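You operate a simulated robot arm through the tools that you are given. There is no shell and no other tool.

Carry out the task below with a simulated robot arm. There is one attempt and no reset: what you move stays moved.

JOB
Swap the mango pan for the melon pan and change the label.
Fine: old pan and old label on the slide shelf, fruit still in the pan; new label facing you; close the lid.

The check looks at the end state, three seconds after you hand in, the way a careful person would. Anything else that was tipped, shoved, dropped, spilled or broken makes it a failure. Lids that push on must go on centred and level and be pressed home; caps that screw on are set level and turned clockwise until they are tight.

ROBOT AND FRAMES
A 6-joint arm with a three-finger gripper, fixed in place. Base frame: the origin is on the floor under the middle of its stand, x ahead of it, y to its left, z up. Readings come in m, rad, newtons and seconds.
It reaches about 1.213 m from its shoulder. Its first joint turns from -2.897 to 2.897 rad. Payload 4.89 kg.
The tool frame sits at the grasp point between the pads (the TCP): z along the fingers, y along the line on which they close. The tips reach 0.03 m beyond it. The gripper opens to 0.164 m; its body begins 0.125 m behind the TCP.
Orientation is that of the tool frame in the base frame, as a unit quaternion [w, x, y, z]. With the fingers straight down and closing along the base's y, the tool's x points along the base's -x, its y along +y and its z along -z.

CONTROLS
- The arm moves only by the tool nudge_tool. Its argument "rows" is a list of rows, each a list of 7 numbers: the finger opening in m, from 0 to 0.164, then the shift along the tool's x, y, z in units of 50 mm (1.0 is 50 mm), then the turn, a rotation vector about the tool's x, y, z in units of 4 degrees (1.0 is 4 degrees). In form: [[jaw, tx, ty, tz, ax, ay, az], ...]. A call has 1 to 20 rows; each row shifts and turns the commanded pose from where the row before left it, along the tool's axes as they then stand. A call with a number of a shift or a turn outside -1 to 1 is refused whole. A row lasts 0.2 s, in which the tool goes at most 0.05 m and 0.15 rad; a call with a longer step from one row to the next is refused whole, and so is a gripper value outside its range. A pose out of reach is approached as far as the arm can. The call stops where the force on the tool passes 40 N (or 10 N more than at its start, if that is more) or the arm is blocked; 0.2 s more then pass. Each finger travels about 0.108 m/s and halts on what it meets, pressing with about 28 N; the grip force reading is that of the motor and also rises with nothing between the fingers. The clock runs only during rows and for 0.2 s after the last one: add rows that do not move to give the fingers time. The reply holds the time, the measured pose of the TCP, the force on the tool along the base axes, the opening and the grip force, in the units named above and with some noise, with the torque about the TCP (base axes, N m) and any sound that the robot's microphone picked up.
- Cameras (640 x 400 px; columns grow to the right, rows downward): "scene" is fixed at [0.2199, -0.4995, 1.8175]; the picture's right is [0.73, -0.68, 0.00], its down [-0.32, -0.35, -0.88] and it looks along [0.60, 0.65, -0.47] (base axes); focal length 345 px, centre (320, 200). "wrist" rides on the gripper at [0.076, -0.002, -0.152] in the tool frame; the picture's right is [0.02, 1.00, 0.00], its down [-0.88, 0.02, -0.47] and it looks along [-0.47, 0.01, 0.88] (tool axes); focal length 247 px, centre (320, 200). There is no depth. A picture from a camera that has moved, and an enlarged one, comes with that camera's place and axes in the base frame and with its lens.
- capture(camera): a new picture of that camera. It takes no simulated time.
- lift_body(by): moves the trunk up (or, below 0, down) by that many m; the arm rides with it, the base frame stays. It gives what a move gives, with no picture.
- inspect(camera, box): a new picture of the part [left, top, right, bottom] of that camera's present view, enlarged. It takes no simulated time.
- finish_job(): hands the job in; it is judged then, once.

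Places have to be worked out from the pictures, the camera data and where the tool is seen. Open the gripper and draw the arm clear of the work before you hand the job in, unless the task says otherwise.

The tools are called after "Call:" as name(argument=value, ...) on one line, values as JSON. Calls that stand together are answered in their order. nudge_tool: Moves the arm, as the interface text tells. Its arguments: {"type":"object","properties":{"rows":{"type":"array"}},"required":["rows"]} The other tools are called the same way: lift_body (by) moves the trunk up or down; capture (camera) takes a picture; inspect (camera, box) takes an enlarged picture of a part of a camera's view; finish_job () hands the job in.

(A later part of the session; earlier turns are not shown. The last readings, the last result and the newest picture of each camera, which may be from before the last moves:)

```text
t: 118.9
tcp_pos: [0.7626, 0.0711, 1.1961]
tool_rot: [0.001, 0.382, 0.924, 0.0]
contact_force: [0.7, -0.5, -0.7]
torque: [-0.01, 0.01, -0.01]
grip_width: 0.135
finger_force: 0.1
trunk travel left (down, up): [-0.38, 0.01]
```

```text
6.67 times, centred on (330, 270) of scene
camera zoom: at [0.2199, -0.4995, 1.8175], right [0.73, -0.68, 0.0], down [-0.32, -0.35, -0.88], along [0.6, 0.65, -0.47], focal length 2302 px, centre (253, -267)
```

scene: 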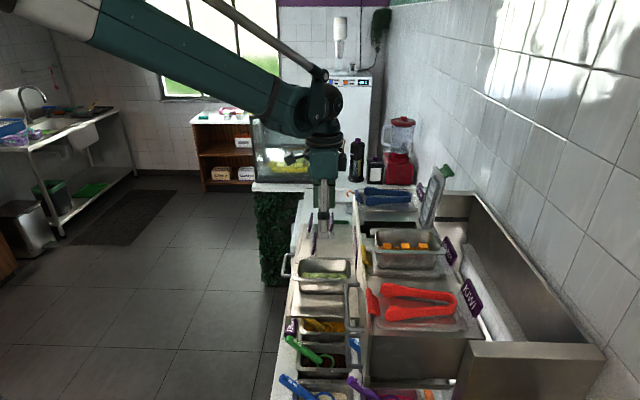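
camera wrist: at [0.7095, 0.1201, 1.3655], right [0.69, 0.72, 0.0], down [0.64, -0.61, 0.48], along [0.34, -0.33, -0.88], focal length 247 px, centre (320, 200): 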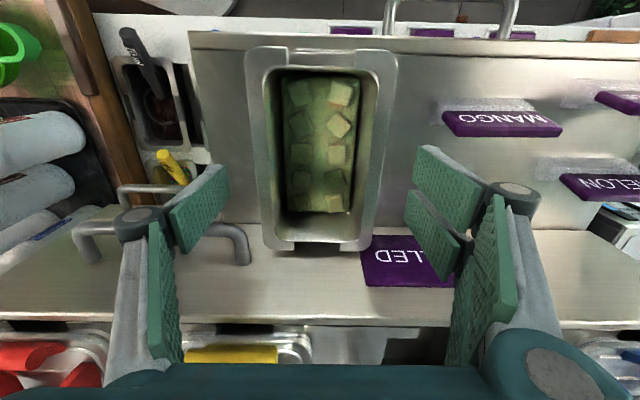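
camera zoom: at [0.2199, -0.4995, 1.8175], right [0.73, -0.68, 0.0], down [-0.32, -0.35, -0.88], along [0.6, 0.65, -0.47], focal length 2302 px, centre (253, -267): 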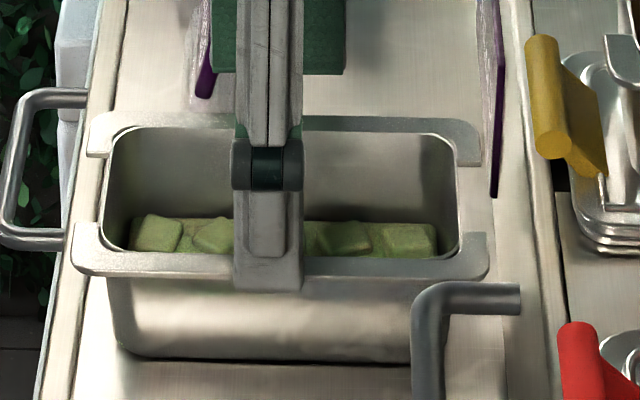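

By comparison with the mango grip, the closed tips will sit right at the flange's underside from here. I'll go 1.5 mm lower and close.

Call:
nudge_tool(rows=[[0.135, 0, 0, 0.03, 0, 0, 0], [0.125, 0, 0, 0, 0, 0, 0], [0.117, 0, 0, 0, 0, 0, 0], [0.11, 0, 0, 0, 0, 0, 0], [0.103, 0, 0, 0, 0, 0, 0], [0.095, 0, 0, 0, 0, 0, 0], [0.09, 0, 0, 0, 0, 0, 0], [0.09, 0, 0, 0, 0, 0, 0]])

Call:
inspect(camera="wrist", box=[200, 60, 440, 240])

Call:
inspect(camera="scene", box=[290, 240, 370, 300])

```text
t: 120.7
tcp_pos: [0.7615, 0.0716, 1.1958]
tool_rot: [0.001, 0.382, 0.924, -0.001]
contact_force: [0.2, -3.1, 13.1]
torque: [0.05, -0.07, 0.0]
grip_width: 0.0903
finger_force: 0.1
trunk travel left (down, up): [-0.38, 0.01]
```

```text
2.22 times, centred on (320, 150) of wrist
camera zoom: at [0.7071, 0.1233, 1.3481], right [0.69, 0.72, 0.0], down [0.64, -0.61, 0.48], along [0.34, -0.33, -0.88], focal length 549 px, centre (320, 311)
```

zoom: 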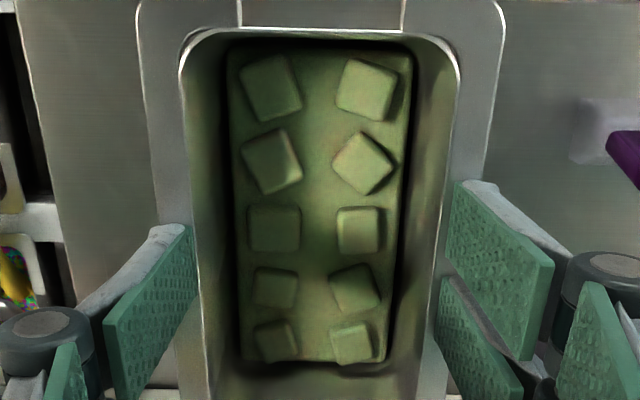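

```text
6.67 times, centred on (330, 270) of scene
camera zoom: at [0.2199, -0.4995, 1.8175], right [0.73, -0.68, 0.0], down [-0.32, -0.35, -0.88], along [0.6, 0.65, -0.47], focal length 2302 px, centre (253, -267)
```

zoom: 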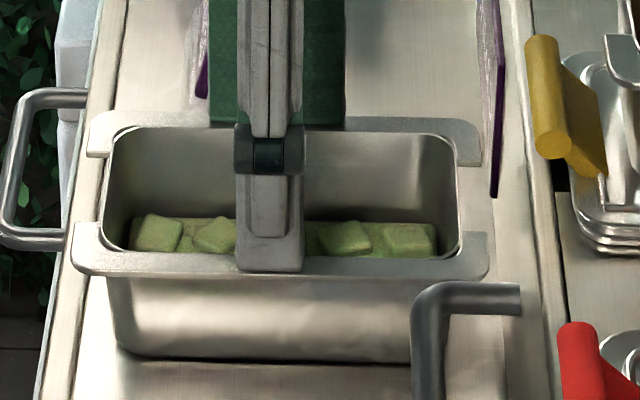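

The tips rode up onto the flange's top (z≈1.173), so I was a few millimetres high. I'll reopen, go 5.5 mm lower and close again.

Call:
nudge_tool(rows=[[0.12, 0, 0, 0, 0, 0, 0], [0.135, 0, 0, 0, 0, 0, 0], [0.135, 0, 0, 0.11, 0, 0, 0], [0.125, 0, 0, 0, 0, 0, 0], [0.117, 0, 0, 0, 0, 0, 0], [0.11, 0, 0, 0, 0, 0, 0], [0.103, 0, 0, 0, 0, 0, 0], [0.095, 0, 0, 0, 0, 0, 0], [0.09, 0, 0, 0, 0, 0, 0], [0.09, 0, 0, 0, 0, 0, 0]])

Call:
inspect(camera="wrist", box=[200, 60, 440, 240])

Call:
inspect(camera="scene", box=[290, 240, 370, 300])

```text
t: 122.9
tcp_pos: [0.7612, 0.0714, 1.1888]
tool_rot: [0.001, 0.382, 0.924, 0.0]
contact_force: [0.6, -0.8, 2.2]
torque: [-0.08, 0.0, -0.03]
grip_width: 0.1078
finger_force: 27.7
trunk travel left (down, up): [-0.38, 0.01]
```

```text
2.22 times, centred on (320, 150) of wrist
camera zoom: at [0.7075, 0.1233, 1.3419], right [0.69, 0.72, 0.0], down [0.64, -0.61, 0.48], along [0.34, -0.33, -0.88], focal length 549 px, centre (320, 311)
```

zoom: 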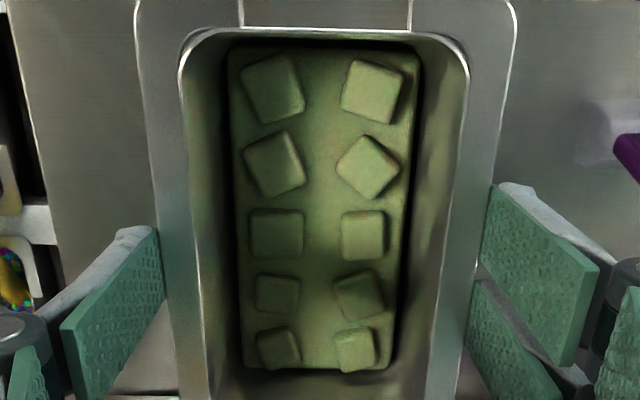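

```text
6.67 times, centred on (330, 270) of scene
camera zoom: at [0.2199, -0.4995, 1.8175], right [0.73, -0.68, 0.0], down [-0.32, -0.35, -0.88], along [0.6, 0.65, -0.47], focal length 2302 px, centre (253, -267)
```

zoom: 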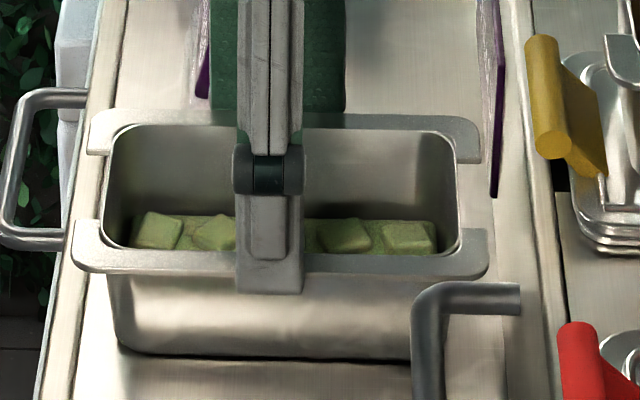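

Gripped at 107.8 mm. I'll lift slowly, drifting slightly forward away from the unit's front face.

Call:
nudge_tool(rows=[[0.09, 0, 0, -0.06, 0, 0, 0], [0.09, 0.02, 0, -0.1, 0, 0, 0], [0.09, 0.04, 0, -0.15, 0, 0, 0], [0.09, 0.04, 0, -0.15, 0, 0, 0], [0.09, 0, 0, 0, 0, 0, 0]])

Call:
inspect(camera="scene", box=[280, 220, 380, 300])

Call:
inspect(camera="wrist", box=[200, 60, 440, 240])

```text
t: 124.1
tcp_pos: [0.7587, 0.0744, 1.2108]
tool_rot: [0.002, 0.383, 0.924, 0.0]
contact_force: [-0.4, 0.5, -4.9]
torque: [-0.02, -0.01, 0.02]
grip_width: 0.108
finger_force: 27.8
trunk travel left (down, up): [-0.38, 0.01]
```

```text
5.00 times, centred on (330, 260) of scene
camera zoom: at [0.2199, -0.4995, 1.8175], right [0.73, -0.68, 0.0], down [-0.32, -0.35, -0.88], along [0.6, 0.65, -0.47], focal length 1726 px, centre (270, -100)
```

zoom: 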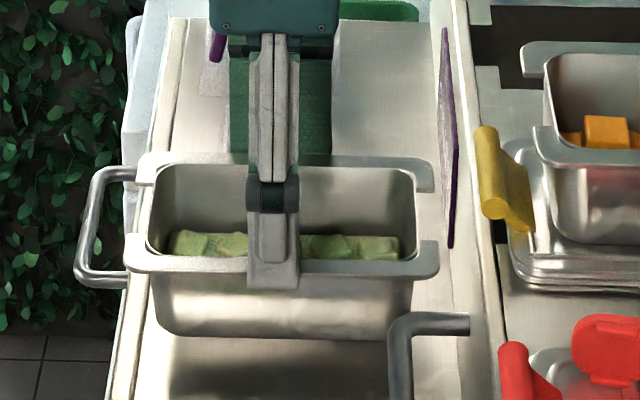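

```text
2.22 times, centred on (320, 150) of wrist
camera zoom: at [0.7041, 0.1266, 1.3641], right [0.69, 0.72, 0.0], down [0.64, -0.61, 0.48], along [0.34, -0.33, -0.88], focal length 549 px, centre (320, 311)
```

zoom: 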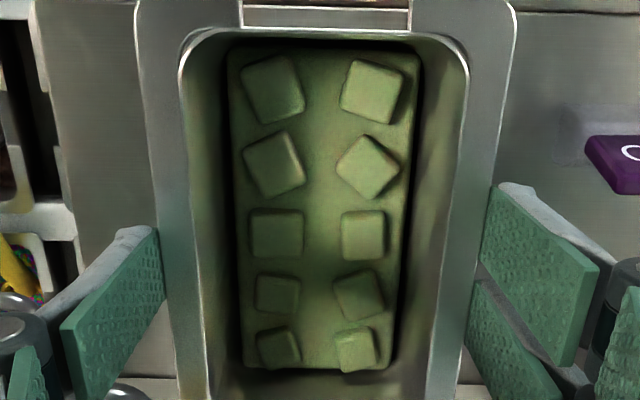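

Level and steady. I'll raise it to travel height.

Call:
nudge_tool(rows=[[0.09, 0, 0, -0.15, 0, 0, 0], [0.09, 0, 0, -0.3, 0, 0, 0], [0.09, 0, 0, -0.45, 0, 0, 0], [0.09, 0, 0, -0.55, 0, 0, 0], [0.09, 0, 0, -0.55, 0, 0, 0], [0.09, 0, 0, -0.55, 0, 0, 0], [0.09, 0, 0, -0.55, 0, 0, 0], [0.09, 0, 0, -0.5, 0, 0, 0], [0.09, 0, 0, -0.35, 0, 0, 0], [0.09, 0, 0, -0.2, 0, 0, 0], [0.09, 0, 0, 0, 0, 0, 0]])

Call:
inspect(camera="scene", box=[260, 150, 400, 290])

Call:
capture(camera="wrist")

```text
t: 126.5
tcp_pos: [0.7596, 0.0751, 1.419]
tool_rot: [0.001, 0.381, 0.925, -0.001]
contact_force: [-0.2, -0.9, -3.9]
torque: [0.04, 0.03, -0.01]
grip_width: 0.1079
finger_force: 28.1
trunk travel left (down, up): [-0.38, 0.01]
```

```text
2.86 times, centred on (330, 220) of scene
camera zoom: at [0.2199, -0.4995, 1.8175], right [0.73, -0.68, 0.0], down [-0.32, -0.35, -0.88], along [0.6, 0.65, -0.47], focal length 987 px, centre (291, 143)
```

zoom: 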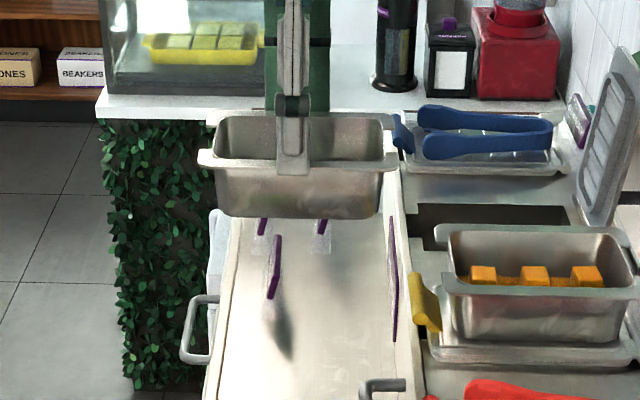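

```text
taken
camera wrist: at [0.7044, 0.1277, 1.5713], right [0.69, 0.72, 0.0], down [0.64, -0.61, 0.48], along [0.34, -0.33, -0.88], focal length 247 px, centre (320, 200)
```

wrist: 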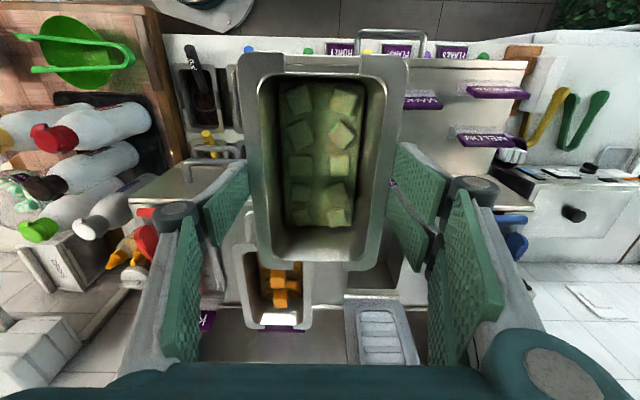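

The melon pan is level at travel height. I'll move it sideways clear of the parked mango pan, then back over the empty well, keeping a little forward of the open lid.

Call:
nudge_tool(rows=[[0.09, 0, 0.2, 0, 0, 0, 0], [0.09, 0, 0.4, 0, 0, 0, 0], [0.09, 0, 0.5, 0, 0, 0, 0], [0.09, 0, 0.5, 0, 0, 0, 0], [0.09, 0, 0.3, 0, 0, 0, 0], [0.09, 0, 0.15, 0, 0, 0, 0], [0.09, -0.2, 0, 0, 0, 0, 0], [0.09, -0.4, 0, 0, 0, 0, 0], [0.09, -0.55, 0, 0, 0, 0, 0], [0.09, -0.6, 0, 0, 0, 0, 0], [0.09, -0.6, 0, 0, 0, 0, 0], [0.09, -0.55, 0, 0, 0, 0, 0], [0.09, -0.4, 0, 0, 0, 0, 0], [0.09, -0.2, 0, 0, 0, 0, 0], [0.09, 0, 0, 0, 0, 0, 0]])

Call:
inspect(camera="scene", box=[330, 130, 470, 270])

Call:
capture(camera="wrist")

```text
t: 129.7
tcp_pos: [0.9571, 0.0231, 1.4204]
tool_rot: [0.0, 0.381, 0.924, 0.0]
contact_force: [-0.2, 0.2, -4.3]
torque: [0.04, 0.0, -0.05]
grip_width: 0.1077
finger_force: 28.3
trunk travel left (down, up): [-0.38, 0.01]
```

```text
2.86 times, centred on (400, 200) of scene
camera zoom: at [0.2199, -0.4995, 1.8175], right [0.73, -0.68, 0.0], down [-0.32, -0.35, -0.88], along [0.6, 0.65, -0.47], focal length 987 px, centre (91, 200)
```

zoom: 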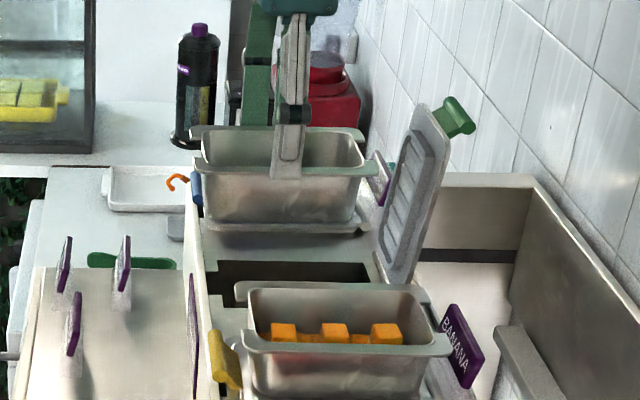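

```text
taken
camera wrist: at [0.9015, 0.0752, 1.5727], right [0.69, 0.72, 0.0], down [0.64, -0.61, 0.48], along [0.34, -0.33, -0.88], focal length 247 px, centre (320, 200)
```

wrist: 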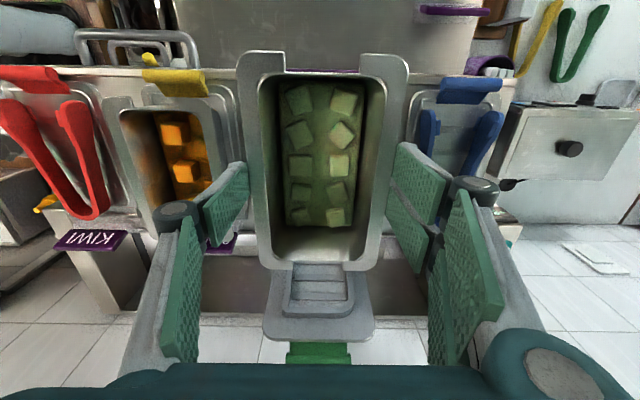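

Hovering above the well, level. The lid's inner panel face is at n≈-0.792, so keeping the pan about 11 mm forward of its seat clears it. I'll move to that offset and lower to just above the deck.

Call:
nudge_tool(rows=[[0.09, -0.1, 0, 0.15, 0, 0, 0], [0.09, -0.15, 0, 0.3, 0, 0, 0], [0.09, -0.13, 0, 0.4, 0, 0, 0], [0.09, -0.08, 0, 0.35, 0, 0, 0], [0.09, 0, 0, 0.2, 0, 0, 0], [0.09, 0, 0, 0, 0, 0, 0]])

Call:
inspect(camera="scene", box=[345, 180, 445, 260])

Call:
capture(camera="wrist")

```text
t: 131.1
tcp_pos: [0.9719, 0.0081, 1.3507]
tool_rot: [0.001, 0.381, 0.925, -0.001]
contact_force: [0.5, 1.1, -3.9]
torque: [0.02, 0.05, 0.03]
grip_width: 0.1078
finger_force: 28.1
trunk travel left (down, up): [-0.38, 0.01]
```

```text
5.00 times, centred on (395, 220) of scene
camera zoom: at [0.2199, -0.4995, 1.8175], right [0.73, -0.68, 0.0], down [-0.32, -0.35, -0.88], along [0.6, 0.65, -0.47], focal length 1726 px, centre (-55, 100)
```

zoom: 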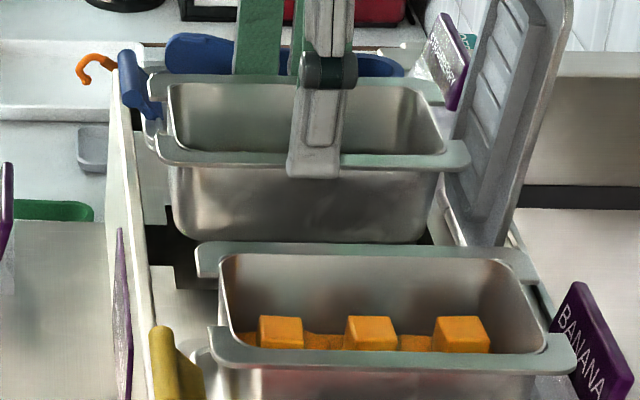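

```text
taken
camera wrist: at [0.9173, 0.0599, 1.5029], right [0.69, 0.72, 0.0], down [0.64, -0.61, 0.48], along [0.34, -0.33, -0.88], focal length 247 px, centre (320, 200)
```

wrist: 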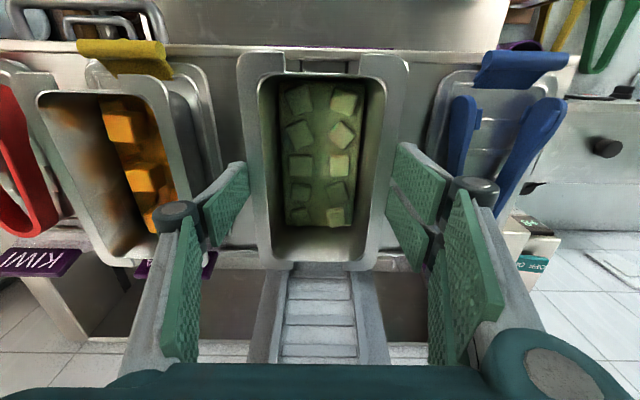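

Aligned above the well. I'll lower slowly so the pan's base enters the opening, watching for contact.

Call:
nudge_tool(rows=[[0.09, 0, 0, 0.1, 0, 0, 0], [0.09, 0, 0, 0.1, 0, 0, 0], [0.09, 0, 0, 0.1, 0, 0, 0], [0.09, 0, 0, 0.1, 0, 0, 0], [0.09, 0, 0, 0.1, 0, 0, 0], [0.09, 0, 0, 0.1, 0, 0, 0], [0.09, 0, 0, 0, 0, 0, 0]])

Call:
inspect(camera="scene", box=[345, 180, 445, 260])

Call:
inspect(camera="wrist", box=[220, 30, 420, 290])

```text
t: 132.7
tcp_pos: [0.972, 0.0074, 1.3207]
tool_rot: [0.002, 0.382, 0.924, 0.0]
contact_force: [5.3, -4.1, 12.5]
torque: [0.39, 0.37, -0.05]
grip_width: 0.1078
finger_force: 27.7
trunk travel left (down, up): [-0.38, 0.01]
```

```text
5.00 times, centred on (395, 220) of scene
camera zoom: at [0.2199, -0.4995, 1.8175], right [0.73, -0.68, 0.0], down [-0.32, -0.35, -0.88], along [0.6, 0.65, -0.47], focal length 1726 px, centre (-55, 100)
```

zoom: 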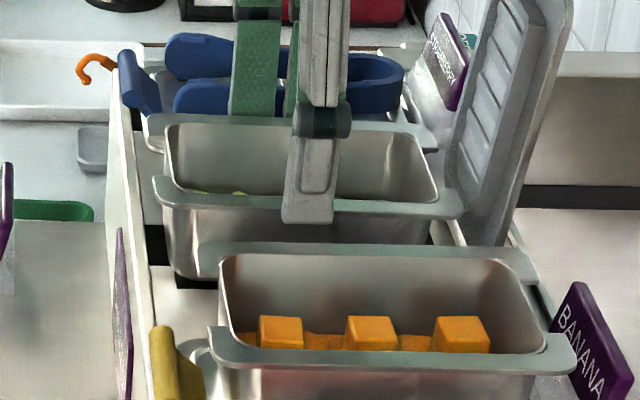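

```text
1.54 times, centred on (320, 160) of wrist
camera zoom: at [0.9164, 0.0595, 1.4734], right [0.69, 0.72, 0.0], down [0.64, -0.61, 0.48], along [0.34, -0.33, -0.88], focal length 380 px, centre (320, 262)
```

zoom: 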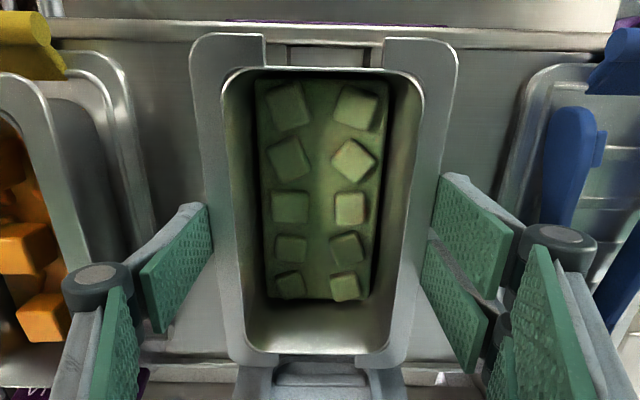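

The pan's front base touched the well's front edge and nosed up about 5°. I'll raise it 7 mm and look at its attitude.

Call:
nudge_tool(rows=[[0.09, 0, 0, -0.07, 0, 0, 0], [0.09, -0.06, 0, -0.07, 0, 0, 0], [0.09, -0.06, 0, 0, 0, 0, 0], [0.09, 0, 0, 0, 0, 0, 0]])

Call:
inspect(camera="scene", box=[345, 180, 445, 260])

```text
t: 133.7
tcp_pos: [0.9759, 0.0034, 1.3272]
tool_rot: [0.001, 0.382, 0.924, 0.001]
contact_force: [-0.1, -1.1, -3.8]
torque: [0.03, 0.02, 0.0]
grip_width: 0.1079
finger_force: 28.0
trunk travel left (down, up): [-0.38, 0.01]
```

```text
5.00 times, centred on (395, 220) of scene
camera zoom: at [0.2199, -0.4995, 1.8175], right [0.73, -0.68, 0.0], down [-0.32, -0.35, -0.88], along [0.6, 0.65, -0.47], focal length 1726 px, centre (-55, 100)
```

zoom: 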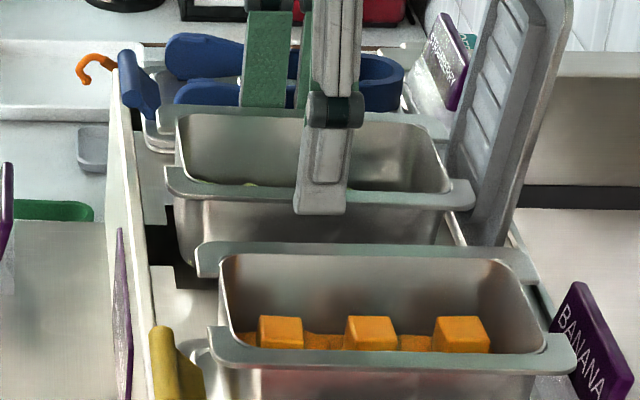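

About 3° nose-up remains. I'll level it with the tool and try lowering again from this 6–7 mm offset.

Call:
nudge_tool(rows=[[0.09, 0, 0, 0, 0, -0.4, 0], [0.09, 0, 0, 0, 0, -0.35, 0], [0.09, 0, 0, 0.08, 0, 0, 0], [0.09, 0, 0, 0.08, 0, 0, 0], [0.09, 0, 0, 0, 0, 0, 0]])

Call:
inspect(camera="scene", box=[345, 180, 445, 260])

```text
t: 134.9
tcp_pos: [0.9744, 0.0032, 1.3179]
tool_rot: [0.025, 0.382, 0.924, -0.011]
contact_force: [0.7, -0.8, -4.2]
torque: [-0.02, 0.05, -0.02]
grip_width: 0.1079
finger_force: 28.3
trunk travel left (down, up): [-0.38, 0.01]
```

```text
5.00 times, centred on (395, 220) of scene
camera zoom: at [0.2199, -0.4995, 1.8175], right [0.73, -0.68, 0.0], down [-0.32, -0.35, -0.88], along [0.6, 0.65, -0.47], focal length 1726 px, centre (-55, 100)
```

zoom: 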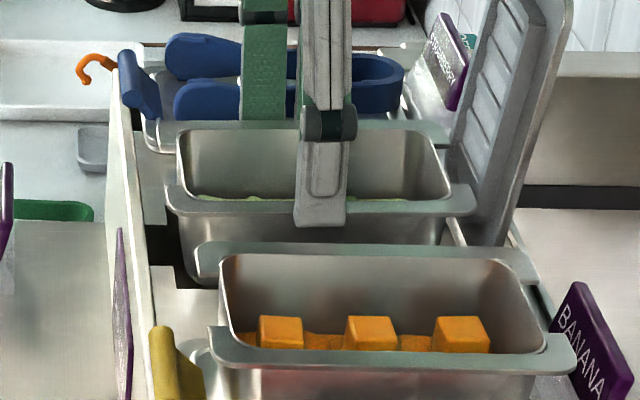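

Level and past the previous contact height with no force. Continuing down.

Call:
nudge_tool(rows=[[0.09, 0, 0, 0.08, 0, 0, 0], [0.09, 0, 0, 0.08, 0, 0, 0], [0.09, 0, 0, 0.08, 0, 0, 0], [0.09, 0, 0, 0, 0, 0, 0]])

Call:
inspect(camera="scene", box=[345, 180, 445, 260])

```text
t: 135.9
tcp_pos: [0.9766, 0.0032, 1.3073]
tool_rot: [0.025, 0.382, 0.924, -0.01]
contact_force: [0.7, 0.6, -3.7]
torque: [0.0, 0.02, -0.01]
grip_width: 0.1078
finger_force: 28.1
trunk travel left (down, up): [-0.38, 0.01]
```

```text
5.00 times, centred on (395, 220) of scene
camera zoom: at [0.2199, -0.4995, 1.8175], right [0.73, -0.68, 0.0], down [-0.32, -0.35, -0.88], along [0.6, 0.65, -0.47], focal length 1726 px, centre (-55, 100)
```

zoom: 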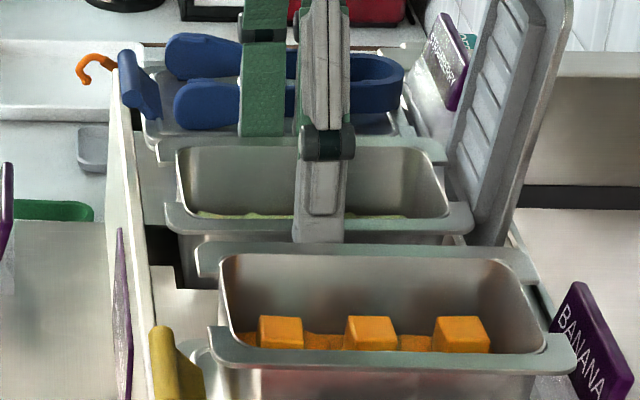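

Still only the pan's own weight. Continuing down with a slight backward drift toward its seat.

Call:
nudge_tool(rows=[[0.09, -0.01, 0, 0.08, 0, 0, 0], [0.09, -0.01, 0, 0.08, 0, 0, 0], [0.09, -0.01, 0, 0.08, 0, 0, 0], [0.09, -0.01, 0, 0.08, 0, 0, 0], [0.09, 0, 0, 0, 0, 0, 0]])

Call:
inspect(camera="scene", box=[345, 180, 445, 260])

Call:
inspect(camera="wrist", box=[220, 30, 420, 290])

```text
t: 137.1
tcp_pos: [0.9766, 0.0016, 1.2908]
tool_rot: [0.024, 0.382, 0.924, -0.011]
contact_force: [0.8, 0.8, -4.2]
torque: [0.03, 0.02, 0.03]
grip_width: 0.1078
finger_force: 28.4
trunk travel left (down, up): [-0.38, 0.01]
```

```text
5.00 times, centred on (395, 220) of scene
camera zoom: at [0.2199, -0.4995, 1.8175], right [0.73, -0.68, 0.0], down [-0.32, -0.35, -0.88], along [0.6, 0.65, -0.47], focal length 1726 px, centre (-55, 100)
```

zoom: 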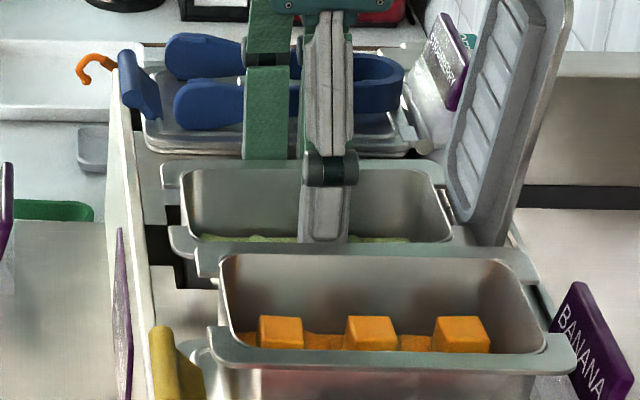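

```text
1.54 times, centred on (320, 160) of wrist
camera zoom: at [0.918, 0.0577, 1.4392], right [0.69, 0.72, 0.0], down [0.62, -0.59, 0.52], along [0.38, -0.36, -0.85], focal length 380 px, centre (320, 262)
```

zoom: 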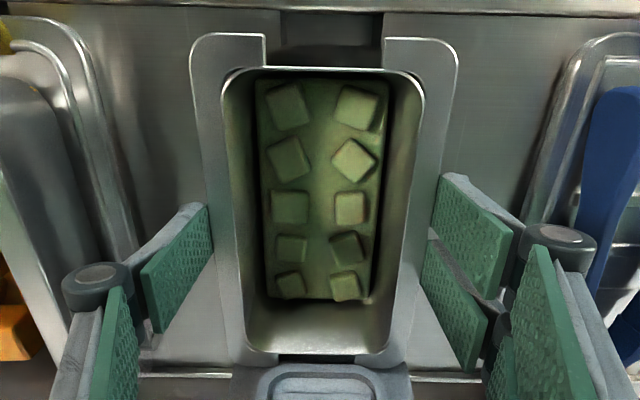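

Going in straight, notch aligned with the slot. About 27 mm to go; continuing.

Call:
nudge_tool(rows=[[0.09, -0.012, 0.01, 0.08, 0, 0, 0], [0.09, -0.012, 0, 0.08, 0, 0, 0], [0.09, -0.012, 0, 0.08, 0, 0, 0], [0.09, 0, 0, 0, 0, 0, 0]])

Call:
nudge_tool(rows=[[0.09, -0.012, 0, 0.06, 0, 0, 0], [0.09, 0, 0, 0.06, 0, 0, 0], [0.09, 0, 0, 0, 0, 0, 0]])

Call:
inspect(camera="wrist", box=[220, 30, 420, 290])

Call:
inspect(camera="scene", box=[345, 190, 445, 260])

```text
t: 138.1
tcp_pos: [0.9805, -0.002, 1.2786]
tool_rot: [0.026, 0.382, 0.924, -0.01]
contact_force: [-0.1, -0.8, -3.6]
torque: [0.05, -0.02, 0.0]
grip_width: 0.1077
finger_force: 28.0
trunk travel left (down, up): [-0.38, 0.01]
```

```text
t: 138.9
tcp_pos: [0.9819, -0.0002, 1.2724]
tool_rot: [0.024, 0.382, 0.924, -0.01]
contact_force: [-0.5, -0.1, -4.0]
torque: [0.01, 0.0, -0.01]
grip_width: 0.1079
finger_force: 28.1
trunk travel left (down, up): [-0.38, 0.01]
```

```text
1.54 times, centred on (320, 160) of wrist
camera zoom: at [0.9212, 0.057, 1.4212], right [0.69, 0.72, 0.0], down [0.62, -0.59, 0.52], along [0.38, -0.36, -0.85], focal length 380 px, centre (320, 262)
```

zoom: 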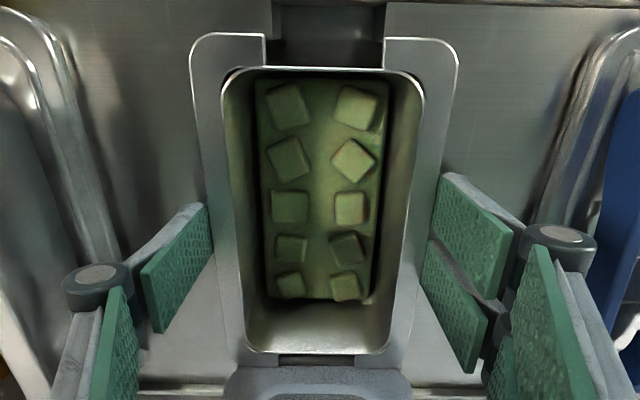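

```text
5.71 times, centred on (395, 225) of scene
camera zoom: at [0.2199, -0.4995, 1.8175], right [0.73, -0.68, 0.0], down [-0.32, -0.35, -0.88], along [0.6, 0.65, -0.47], focal length 1973 px, centre (-109, 57)
```

zoom: 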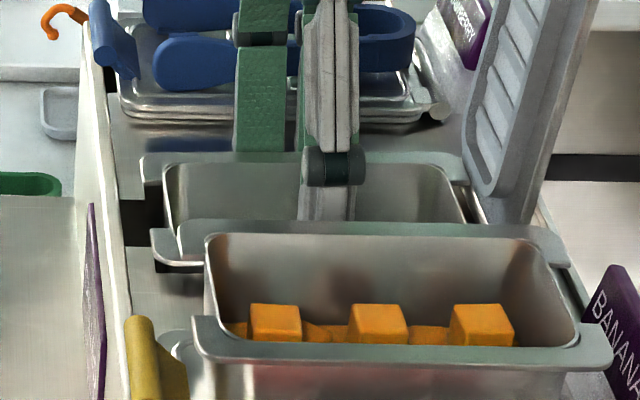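

9 mm left, no contact. Lowering to just above the deck.

Call:
nudge_tool(rows=[[0.09, 0, 0, 0.05, 0, 0, 0], [0.09, 0, 0, 0.05, 0, 0, 0], [0.09, 0, 0, 0, 0, 0, 0]])

Call:
nudge_tool(rows=[[0.09, 0, 0, 0.04, 0, 0, 0], [0.09, 0, 0, 0, 0, 0, 0]])

Call:
nudge_tool(rows=[[0.09, 0, 0, 0.03, 0, 0, 0], [0.09, 0, 0, 0, 0, 0, 0]])

Call:
inspect(camera="wrist", box=[220, 30, 420, 290])

```text
t: 139.7
tcp_pos: [0.9819, -0.0002, 1.2678]
tool_rot: [0.025, 0.382, 0.924, -0.011]
contact_force: [-7.5, 8.5, 0.6]
torque: [-0.11, 0.1, -0.39]
grip_width: 0.108
finger_force: 27.9
trunk travel left (down, up): [-0.38, 0.01]
```

```text
t: 140.3
tcp_pos: [0.9821, -0.0026, 1.2675]
tool_rot: [0.025, 0.382, 0.924, -0.011]
contact_force: [-7.9, 11.6, -0.3]
torque: [-0.14, 0.07, -0.35]
grip_width: 0.1077
finger_force: 27.9
trunk travel left (down, up): [-0.38, 0.01]
```

```text
t: 140.9
tcp_pos: [0.9814, -0.0013, 1.2657]
tool_rot: [0.025, 0.382, 0.924, -0.011]
contact_force: [-10.1, 12.7, 2.2]
torque: [-0.18, 0.13, -0.42]
grip_width: 0.1079
finger_force: 28.2
trunk travel left (down, up): [-0.38, 0.01]
```

```text
1.54 times, centred on (320, 160) of wrist
camera zoom: at [0.9207, 0.0563, 1.4136], right [0.69, 0.72, 0.0], down [0.62, -0.59, 0.52], along [0.38, -0.36, -0.85], focal length 380 px, centre (320, 262)
```

zoom: 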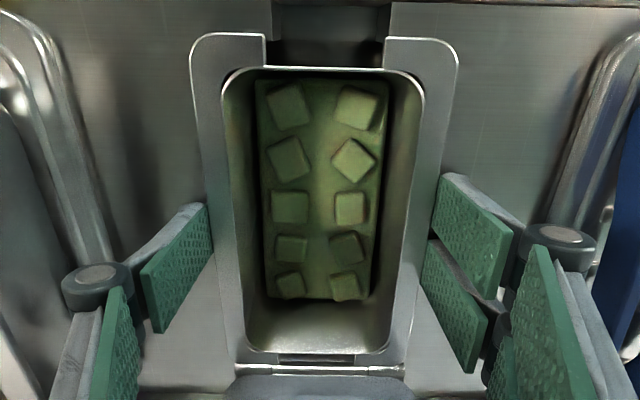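

A 16 N push forward shows the pan's rear is touching; it's about 1–1.5 mm too far back. I'll shift forward and finish lowering.

Call:
nudge_tool(rows=[[0.09, 0.03, 0, 0, 0, 0, 0], [0.09, 0, 0, 0, 0, 0, 0]])

Call:
nudge_tool(rows=[[0.09, 0, 0, 0.03, 0, 0, 0], [0.09, 0, 0, 0, 0, 0, 0]])

Call:
inspect(camera="scene", box=[345, 190, 445, 260])

```text
t: 141.5
tcp_pos: [0.9811, -0.0015, 1.2643]
tool_rot: [0.027, 0.381, 0.924, -0.01]
contact_force: [-3.5, 2.0, -2.8]
torque: [-0.06, 0.07, -0.18]
grip_width: 0.1077
finger_force: 27.3
trunk travel left (down, up): [-0.38, 0.01]
```

```text
t: 142.1
tcp_pos: [0.9794, -0.0012, 1.2632]
tool_rot: [0.025, 0.382, 0.924, -0.01]
contact_force: [3.6, -2.3, 16.6]
torque: [0.89, 0.51, -0.15]
grip_width: 0.108
finger_force: 28.0
trunk travel left (down, up): [-0.38, 0.01]
```

```text
5.71 times, centred on (395, 225) of scene
camera zoom: at [0.2199, -0.4995, 1.8175], right [0.73, -0.68, 0.0], down [-0.32, -0.35, -0.88], along [0.6, 0.65, -0.47], focal length 1973 px, centre (-109, 57)
```

zoom: 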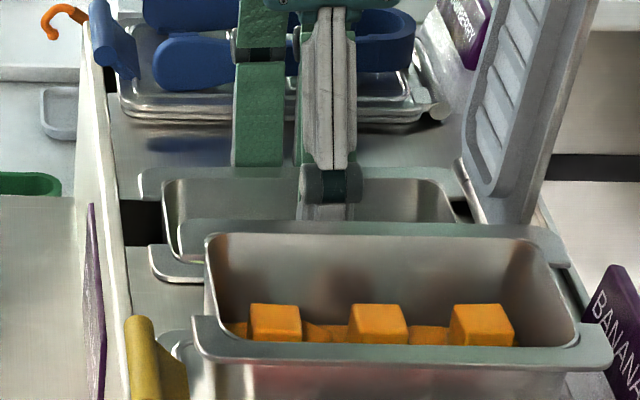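

The tips/flange have met the deck (17 N up). I'll release now and let the pan settle into its seat.

Call:
nudge_tool(rows=[[0.11, 0, 0, -0.01, 0, 0, 0], [0.113, 0, 0, 0, 0, 0, 0], [0.117, 0, 0, 0, 0, 0, 0], [0.122, 0, 0, 0, 0, 0, 0], [0.13, 0, 0, 0, 0, 0, 0]])

Call:
inspect(camera="wrist", box=[220, 30, 420, 290])

Call:
inspect(camera="scene", box=[345, 190, 445, 260])

```text
t: 143.3
tcp_pos: [0.9807, -0.0004, 1.2622]
tool_rot: [0.025, 0.382, 0.924, -0.011]
contact_force: [0.3, 0.5, 1.0]
torque: [0.04, 0.01, 0.0]
grip_width: 0.13
finger_force: 0.1
trunk travel left (down, up): [-0.38, 0.01]
```

```text
1.54 times, centred on (320, 160) of wrist
camera zoom: at [0.9201, 0.0571, 1.4116], right [0.69, 0.72, 0.0], down [0.62, -0.59, 0.52], along [0.38, -0.36, -0.85], focal length 380 px, centre (320, 262)
```

zoom: 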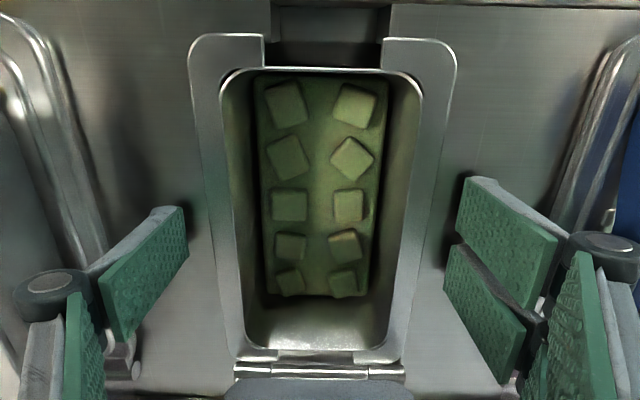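

```text
5.71 times, centred on (395, 225) of scene
camera zoom: at [0.2199, -0.4995, 1.8175], right [0.73, -0.68, 0.0], down [-0.32, -0.35, -0.88], along [0.6, 0.65, -0.47], focal length 1973 px, centre (-109, 57)
```

zoom: 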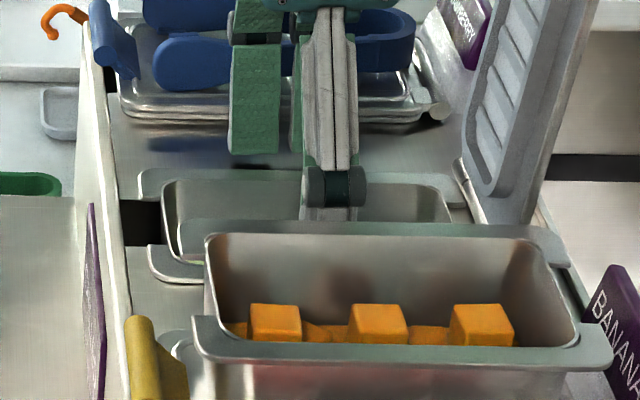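

Released. I'll rise straight up, level the tool, and check that the melon pan is fully seated.

Call:
nudge_tool(rows=[[0.135, 0, 0, -0.3, 0, 0, 0], [0.135, 0, 0, -0.7, 0, 0, 0], [0.135, 0, 0, -0.9, 0, 0.4, 0], [0.135, 0, 0, -0.9, 0, 0.35, 0], [0.135, 0.3, 0, -0.9, 0, 0, 0], [0.135, 0.6, 0, -0.5, 0, 0, 0], [0.135, 0.5, 0, 0, 0, 0, 0], [0.135, 0, 0, 0, 0, 0, 0]])

Call:
capture(camera="wrist")

Call:
inspect(camera="scene", box=[345, 190, 445, 260])

Call:
inspect(camera="wrist", box=[240, 80, 400, 230])

```text
t: 145.1
tcp_pos: [0.9253, 0.0539, 1.4724]
tool_rot: [0.001, 0.382, 0.924, -0.001]
contact_force: [-0.1, 0.0, -1.1]
torque: [-0.02, -0.01, -0.01]
grip_width: 0.1348
finger_force: 0.1
trunk travel left (down, up): [-0.38, 0.01]
```

```text
taken
camera wrist: at [0.8711, 0.1065, 1.6252], right [0.69, 0.72, 0.0], down [0.64, -0.61, 0.48], along [0.34, -0.33, -0.88], focal length 247 px, centre (320, 200)
```

wrist: 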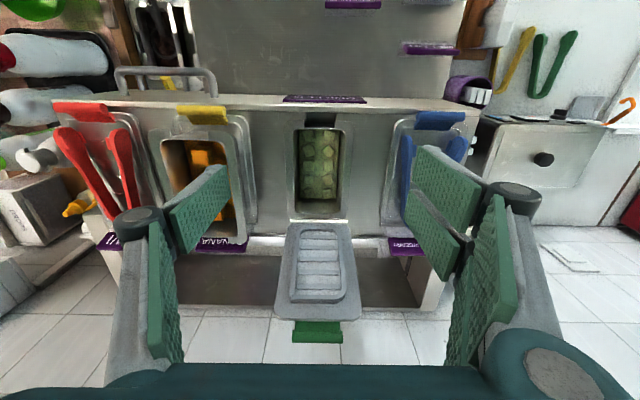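

```text
5.71 times, centred on (395, 225) of scene
camera zoom: at [0.2199, -0.4995, 1.8175], right [0.73, -0.68, 0.0], down [-0.32, -0.35, -0.88], along [0.6, 0.65, -0.47], focal length 1973 px, centre (-109, 57)
```

zoom: 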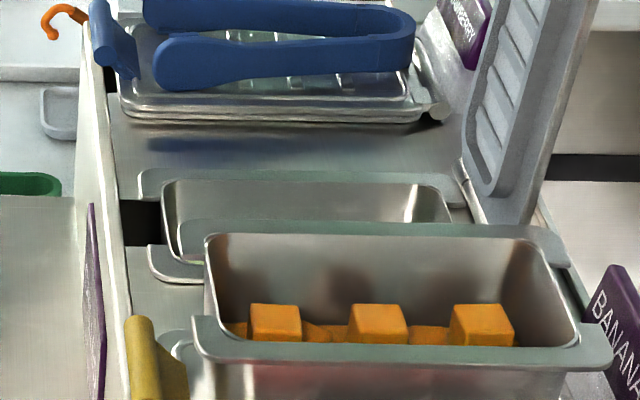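

```text
2.67 times, centred on (320, 155) of wrist
camera zoom: at [0.8711, 0.1065, 1.6252], right [0.69, 0.72, 0.0], down [0.64, -0.61, 0.48], along [0.34, -0.33, -0.88], focal length 659 px, centre (320, 320)
```

zoom: 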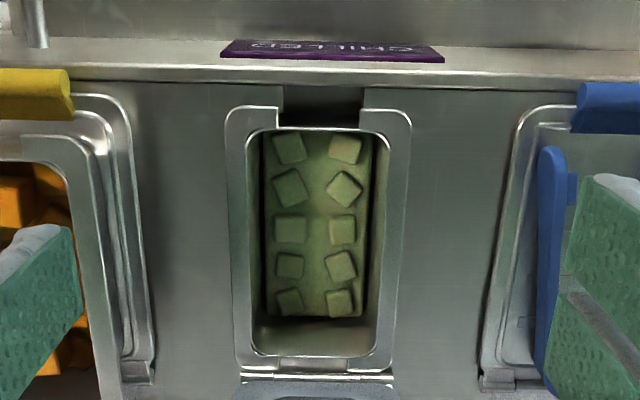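

The melon pan is seated where the mango pan was. Next I'll fetch the mango pan from the banana lid and set it on the shelf where the melon pan stood.

Call:
nudge_tool(rows=[[0.135, -0.1, -0.654, 0, 0, 0, -0.12], [0.135, -0.2, -0.654, 0, 0, 0, 0], [0.135, -0.35, -0.654, 0, 0, 0, 0], [0.135, -0.43, -0.654, 0, 0, 0, 0], [0.135, -0.4, -0.654, 0.3, 0, 0, 0], [0.135, 0, 0, 0.6, 0, 0, 0], [0.135, 0, 0, 0, 0, 0, 0]])

Call:
capture(camera="wrist")

Call:
inspect(camera="wrist", box=[200, 60, 440, 240])

Call:
capture(camera="scene")

```text
t: 146.7
tcp_pos: [0.864, -0.1154, 1.4266]
tool_rot: [0.0, 0.379, 0.926, -0.001]
contact_force: [1.5, 0.4, -0.2]
torque: [-0.04, 0.13, 0.0]
grip_width: 0.1349
finger_force: 0.0
trunk travel left (down, up): [-0.38, 0.01]
```

```text
taken
camera wrist: at [0.8097, -0.0634, 1.5809], right [0.68, 0.73, 0.0], down [0.64, -0.6, 0.48], along [0.35, -0.33, -0.88], focal length 247 px, centre (320, 200)
```

wrist: 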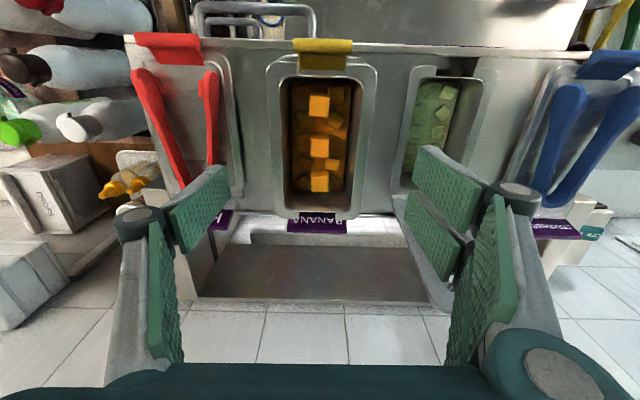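

```text
2.22 times, centred on (320, 150) of wrist
camera zoom: at [0.8097, -0.0634, 1.5809], right [0.68, 0.73, 0.0], down [0.64, -0.6, 0.48], along [0.35, -0.33, -0.88], focal length 549 px, centre (320, 311)
```

zoom: 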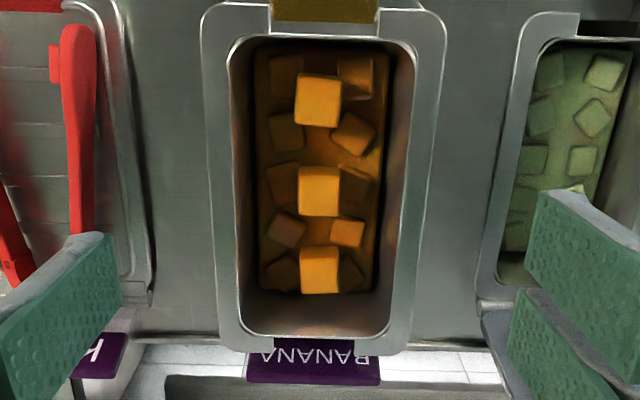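

```text
taken
```

scene: 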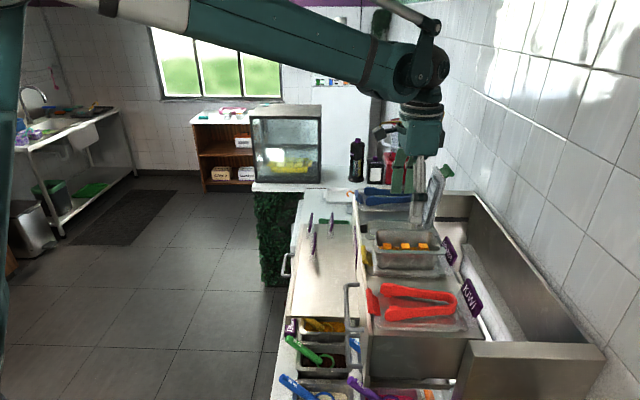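

Mango pan centre is at u≈0.520, n≈-0.704. I'll line up and descend around its flange.

Call:
nudge_tool(rows=[[0.135, -0.06, 0.04, 0.4, 0, 0, 0], [0.135, 0, 0, 0.5, 0, 0, 0], [0.135, 0, 0, 0.5, 0, 0, 0], [0.135, 0, 0, 0.3, 0, 0, 0], [0.135, 0, 0, 0.13, 0, 0, 0], [0.135, 0, 0, 0, 0, 0, 0]])

Call:
inspect(camera="wrist", box=[200, 60, 440, 240])

Call:
inspect(camera="scene", box=[360, 200, 450, 270])

```text
t: 148.1
tcp_pos: [0.8677, -0.1142, 1.3372]
tool_rot: [0.001, 0.377, 0.926, 0.0]
contact_force: [-0.3, 0.2, 0.0]
torque: [0.03, -0.01, -0.01]
grip_width: 0.1351
finger_force: 0.1
trunk travel left (down, up): [-0.38, 0.01]
```

```text
2.22 times, centred on (320, 150) of wrist
camera zoom: at [0.8131, -0.0639, 1.4899], right [0.68, 0.73, 0.0], down [0.64, -0.6, 0.48], along [0.35, -0.33, -0.88], focal length 549 px, centre (320, 311)
```

zoom: 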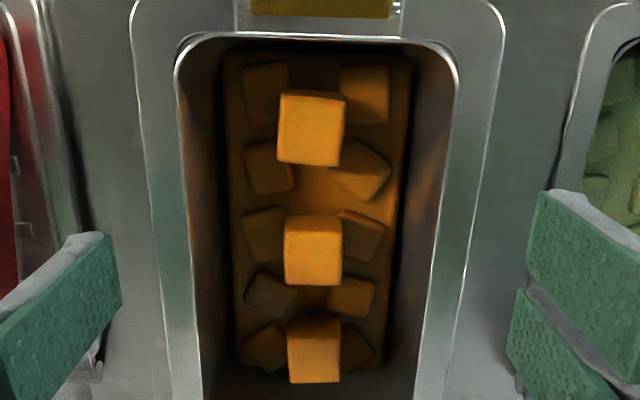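

```text
5.71 times, centred on (405, 235) of scene
camera zoom: at [0.2199, -0.4995, 1.8175], right [0.73, -0.68, 0.0], down [-0.32, -0.35, -0.88], along [0.6, 0.65, -0.47], focal length 1973 px, centre (-166, 0)
```

zoom: 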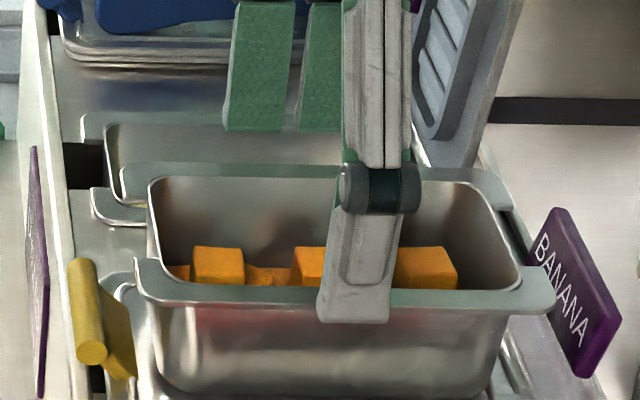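

Flange is centred and the tips will close just under it. Lowering 1.5 mm and closing.

Call:
nudge_tool(rows=[[0.135, 0, 0, 0.04, 0, 0, 0], [0.125, 0, 0, 0, 0, 0, 0], [0.117, 0, 0, 0, 0, 0, 0], [0.11, 0, 0, 0, 0, 0, 0], [0.103, 0, 0, 0, 0, 0, 0], [0.095, 0, 0, 0, 0, 0, 0], [0.09, 0, 0, 0, 0, 0, 0], [0.09, 0, 0, 0, 0, 0, 0]])

Call:
inspect(camera="scene", box=[360, 200, 450, 270])

```text
t: 149.4
tcp_pos: [0.8663, -0.1156, 1.3415]
tool_rot: [0.002, 0.378, 0.926, 0.0]
contact_force: [1.2, -2.3, 73.4]
torque: [-0.02, 0.6, 0.25]
grip_width: 0.079
finger_force: 26.9
trunk travel left (down, up): [-0.38, 0.01]
stopped in row 6: the force on the tool passed its limit at 63 N (the readings are from after the stop); the commanded pose is now the measured one
```

```text
5.71 times, centred on (405, 235) of scene
camera zoom: at [0.2199, -0.4995, 1.8175], right [0.73, -0.68, 0.0], down [-0.32, -0.35, -0.88], along [0.6, 0.65, -0.47], focal length 1973 px, centre (-166, 0)
```

zoom: 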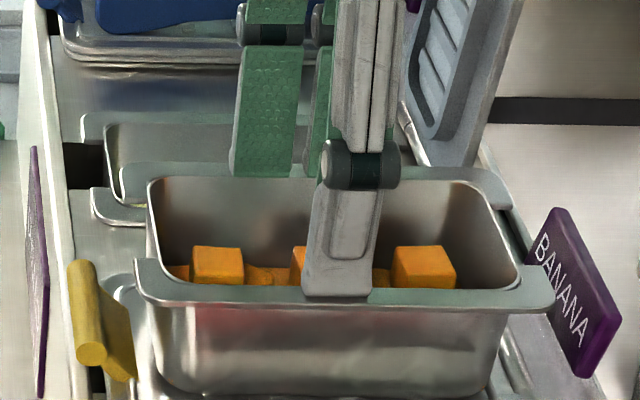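

The tips slipped over the flange's top instead. I'll lift straight off, then look before retrying lower.

Call:
nudge_tool(rows=[[0.079, 0, 0, -0.15, 0, 0, 0], [0.085, 0, 0, -0.3, 0, 0, 0], [0.11, 0, 0, -0.3, 0, 0, 0], [0.135, 0, 0, 0, 0, 0, 0], [0.135, 0, 0, 0, 0, 0, 0]])

Call:
inspect(camera="wrist", box=[200, 60, 440, 240])

Call:
inspect(camera="scene", box=[360, 200, 450, 270])

```text
t: 150.6
tcp_pos: [0.8674, -0.1163, 1.3756]
tool_rot: [0.002, 0.377, 0.926, -0.001]
contact_force: [0.7, 0.1, -0.2]
torque: [0.01, 0.06, 0.02]
grip_width: 0.1351
finger_force: 0.1
trunk travel left (down, up): [-0.38, 0.01]
```

```text
2.22 times, centred on (320, 150) of wrist
camera zoom: at [0.813, -0.0648, 1.5278], right [0.68, 0.73, 0.0], down [0.64, -0.6, 0.48], along [0.35, -0.33, -0.88], focal length 549 px, centre (320, 311)
```

zoom: 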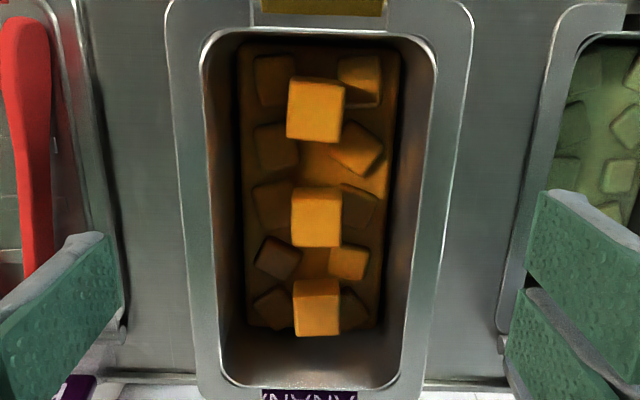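

```text
5.71 times, centred on (405, 235) of scene
camera zoom: at [0.2199, -0.4995, 1.8175], right [0.73, -0.68, 0.0], down [-0.32, -0.35, -0.88], along [0.6, 0.65, -0.47], focal length 1973 px, centre (-166, 0)
```

zoom: 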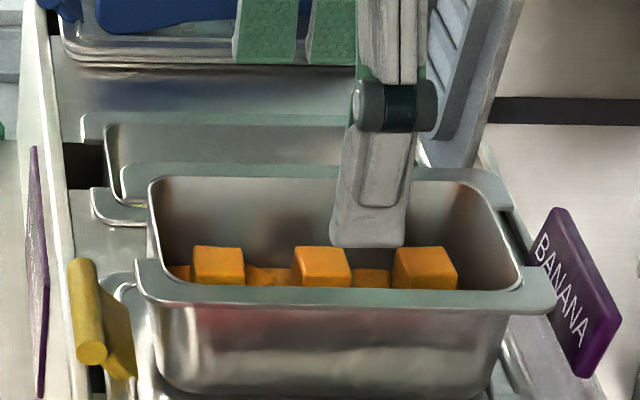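

The pan is undisturbed. I'll go down again with the tips about 8 mm below the flange this time.

Call:
nudge_tool(rows=[[0.135, 0, 0, 0.4, 0, 0, 0], [0.135, 0, 0, 0.35, 0, 0, 0], [0.135, 0, 0, 0.18, 0, 0, 0], [0.135, 0, 0, 0, 0, 0, 0]])

Call:
nudge_tool(rows=[[0.125, 0, 0, 0, 0, 0, 0], [0.117, 0, 0, 0, 0, 0, 0], [0.111, 0, 0, 0, 0, 0, 0], [0.106, 0, 0, 0, 0, 0, 0]])

Call:
inspect(camera="scene", box=[360, 200, 450, 270])

```text
t: 151.6
tcp_pos: [0.8685, -0.1151, 1.3272]
tool_rot: [0.002, 0.377, 0.926, 0.0]
contact_force: [0.8, 0.7, 0.4]
torque: [0.03, -0.07, -0.01]
grip_width: 0.135
finger_force: 0.0
trunk travel left (down, up): [-0.38, 0.01]
```

```text
t: 152.6
tcp_pos: [0.8689, -0.1146, 1.3277]
tool_rot: [0.001, 0.379, 0.925, 0.0]
contact_force: [-0.4, -1.0, 2.7]
torque: [-0.11, 0.05, -0.18]
grip_width: 0.1071
finger_force: 28.8
trunk travel left (down, up): [-0.38, 0.01]
```

```text
5.71 times, centred on (405, 235) of scene
camera zoom: at [0.2199, -0.4995, 1.8175], right [0.73, -0.68, 0.0], down [-0.32, -0.35, -0.88], along [0.6, 0.65, -0.47], focal length 1973 px, centre (-166, 0)
```

zoom: 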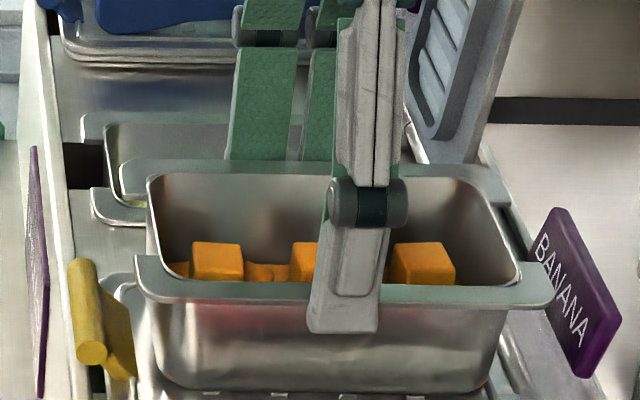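

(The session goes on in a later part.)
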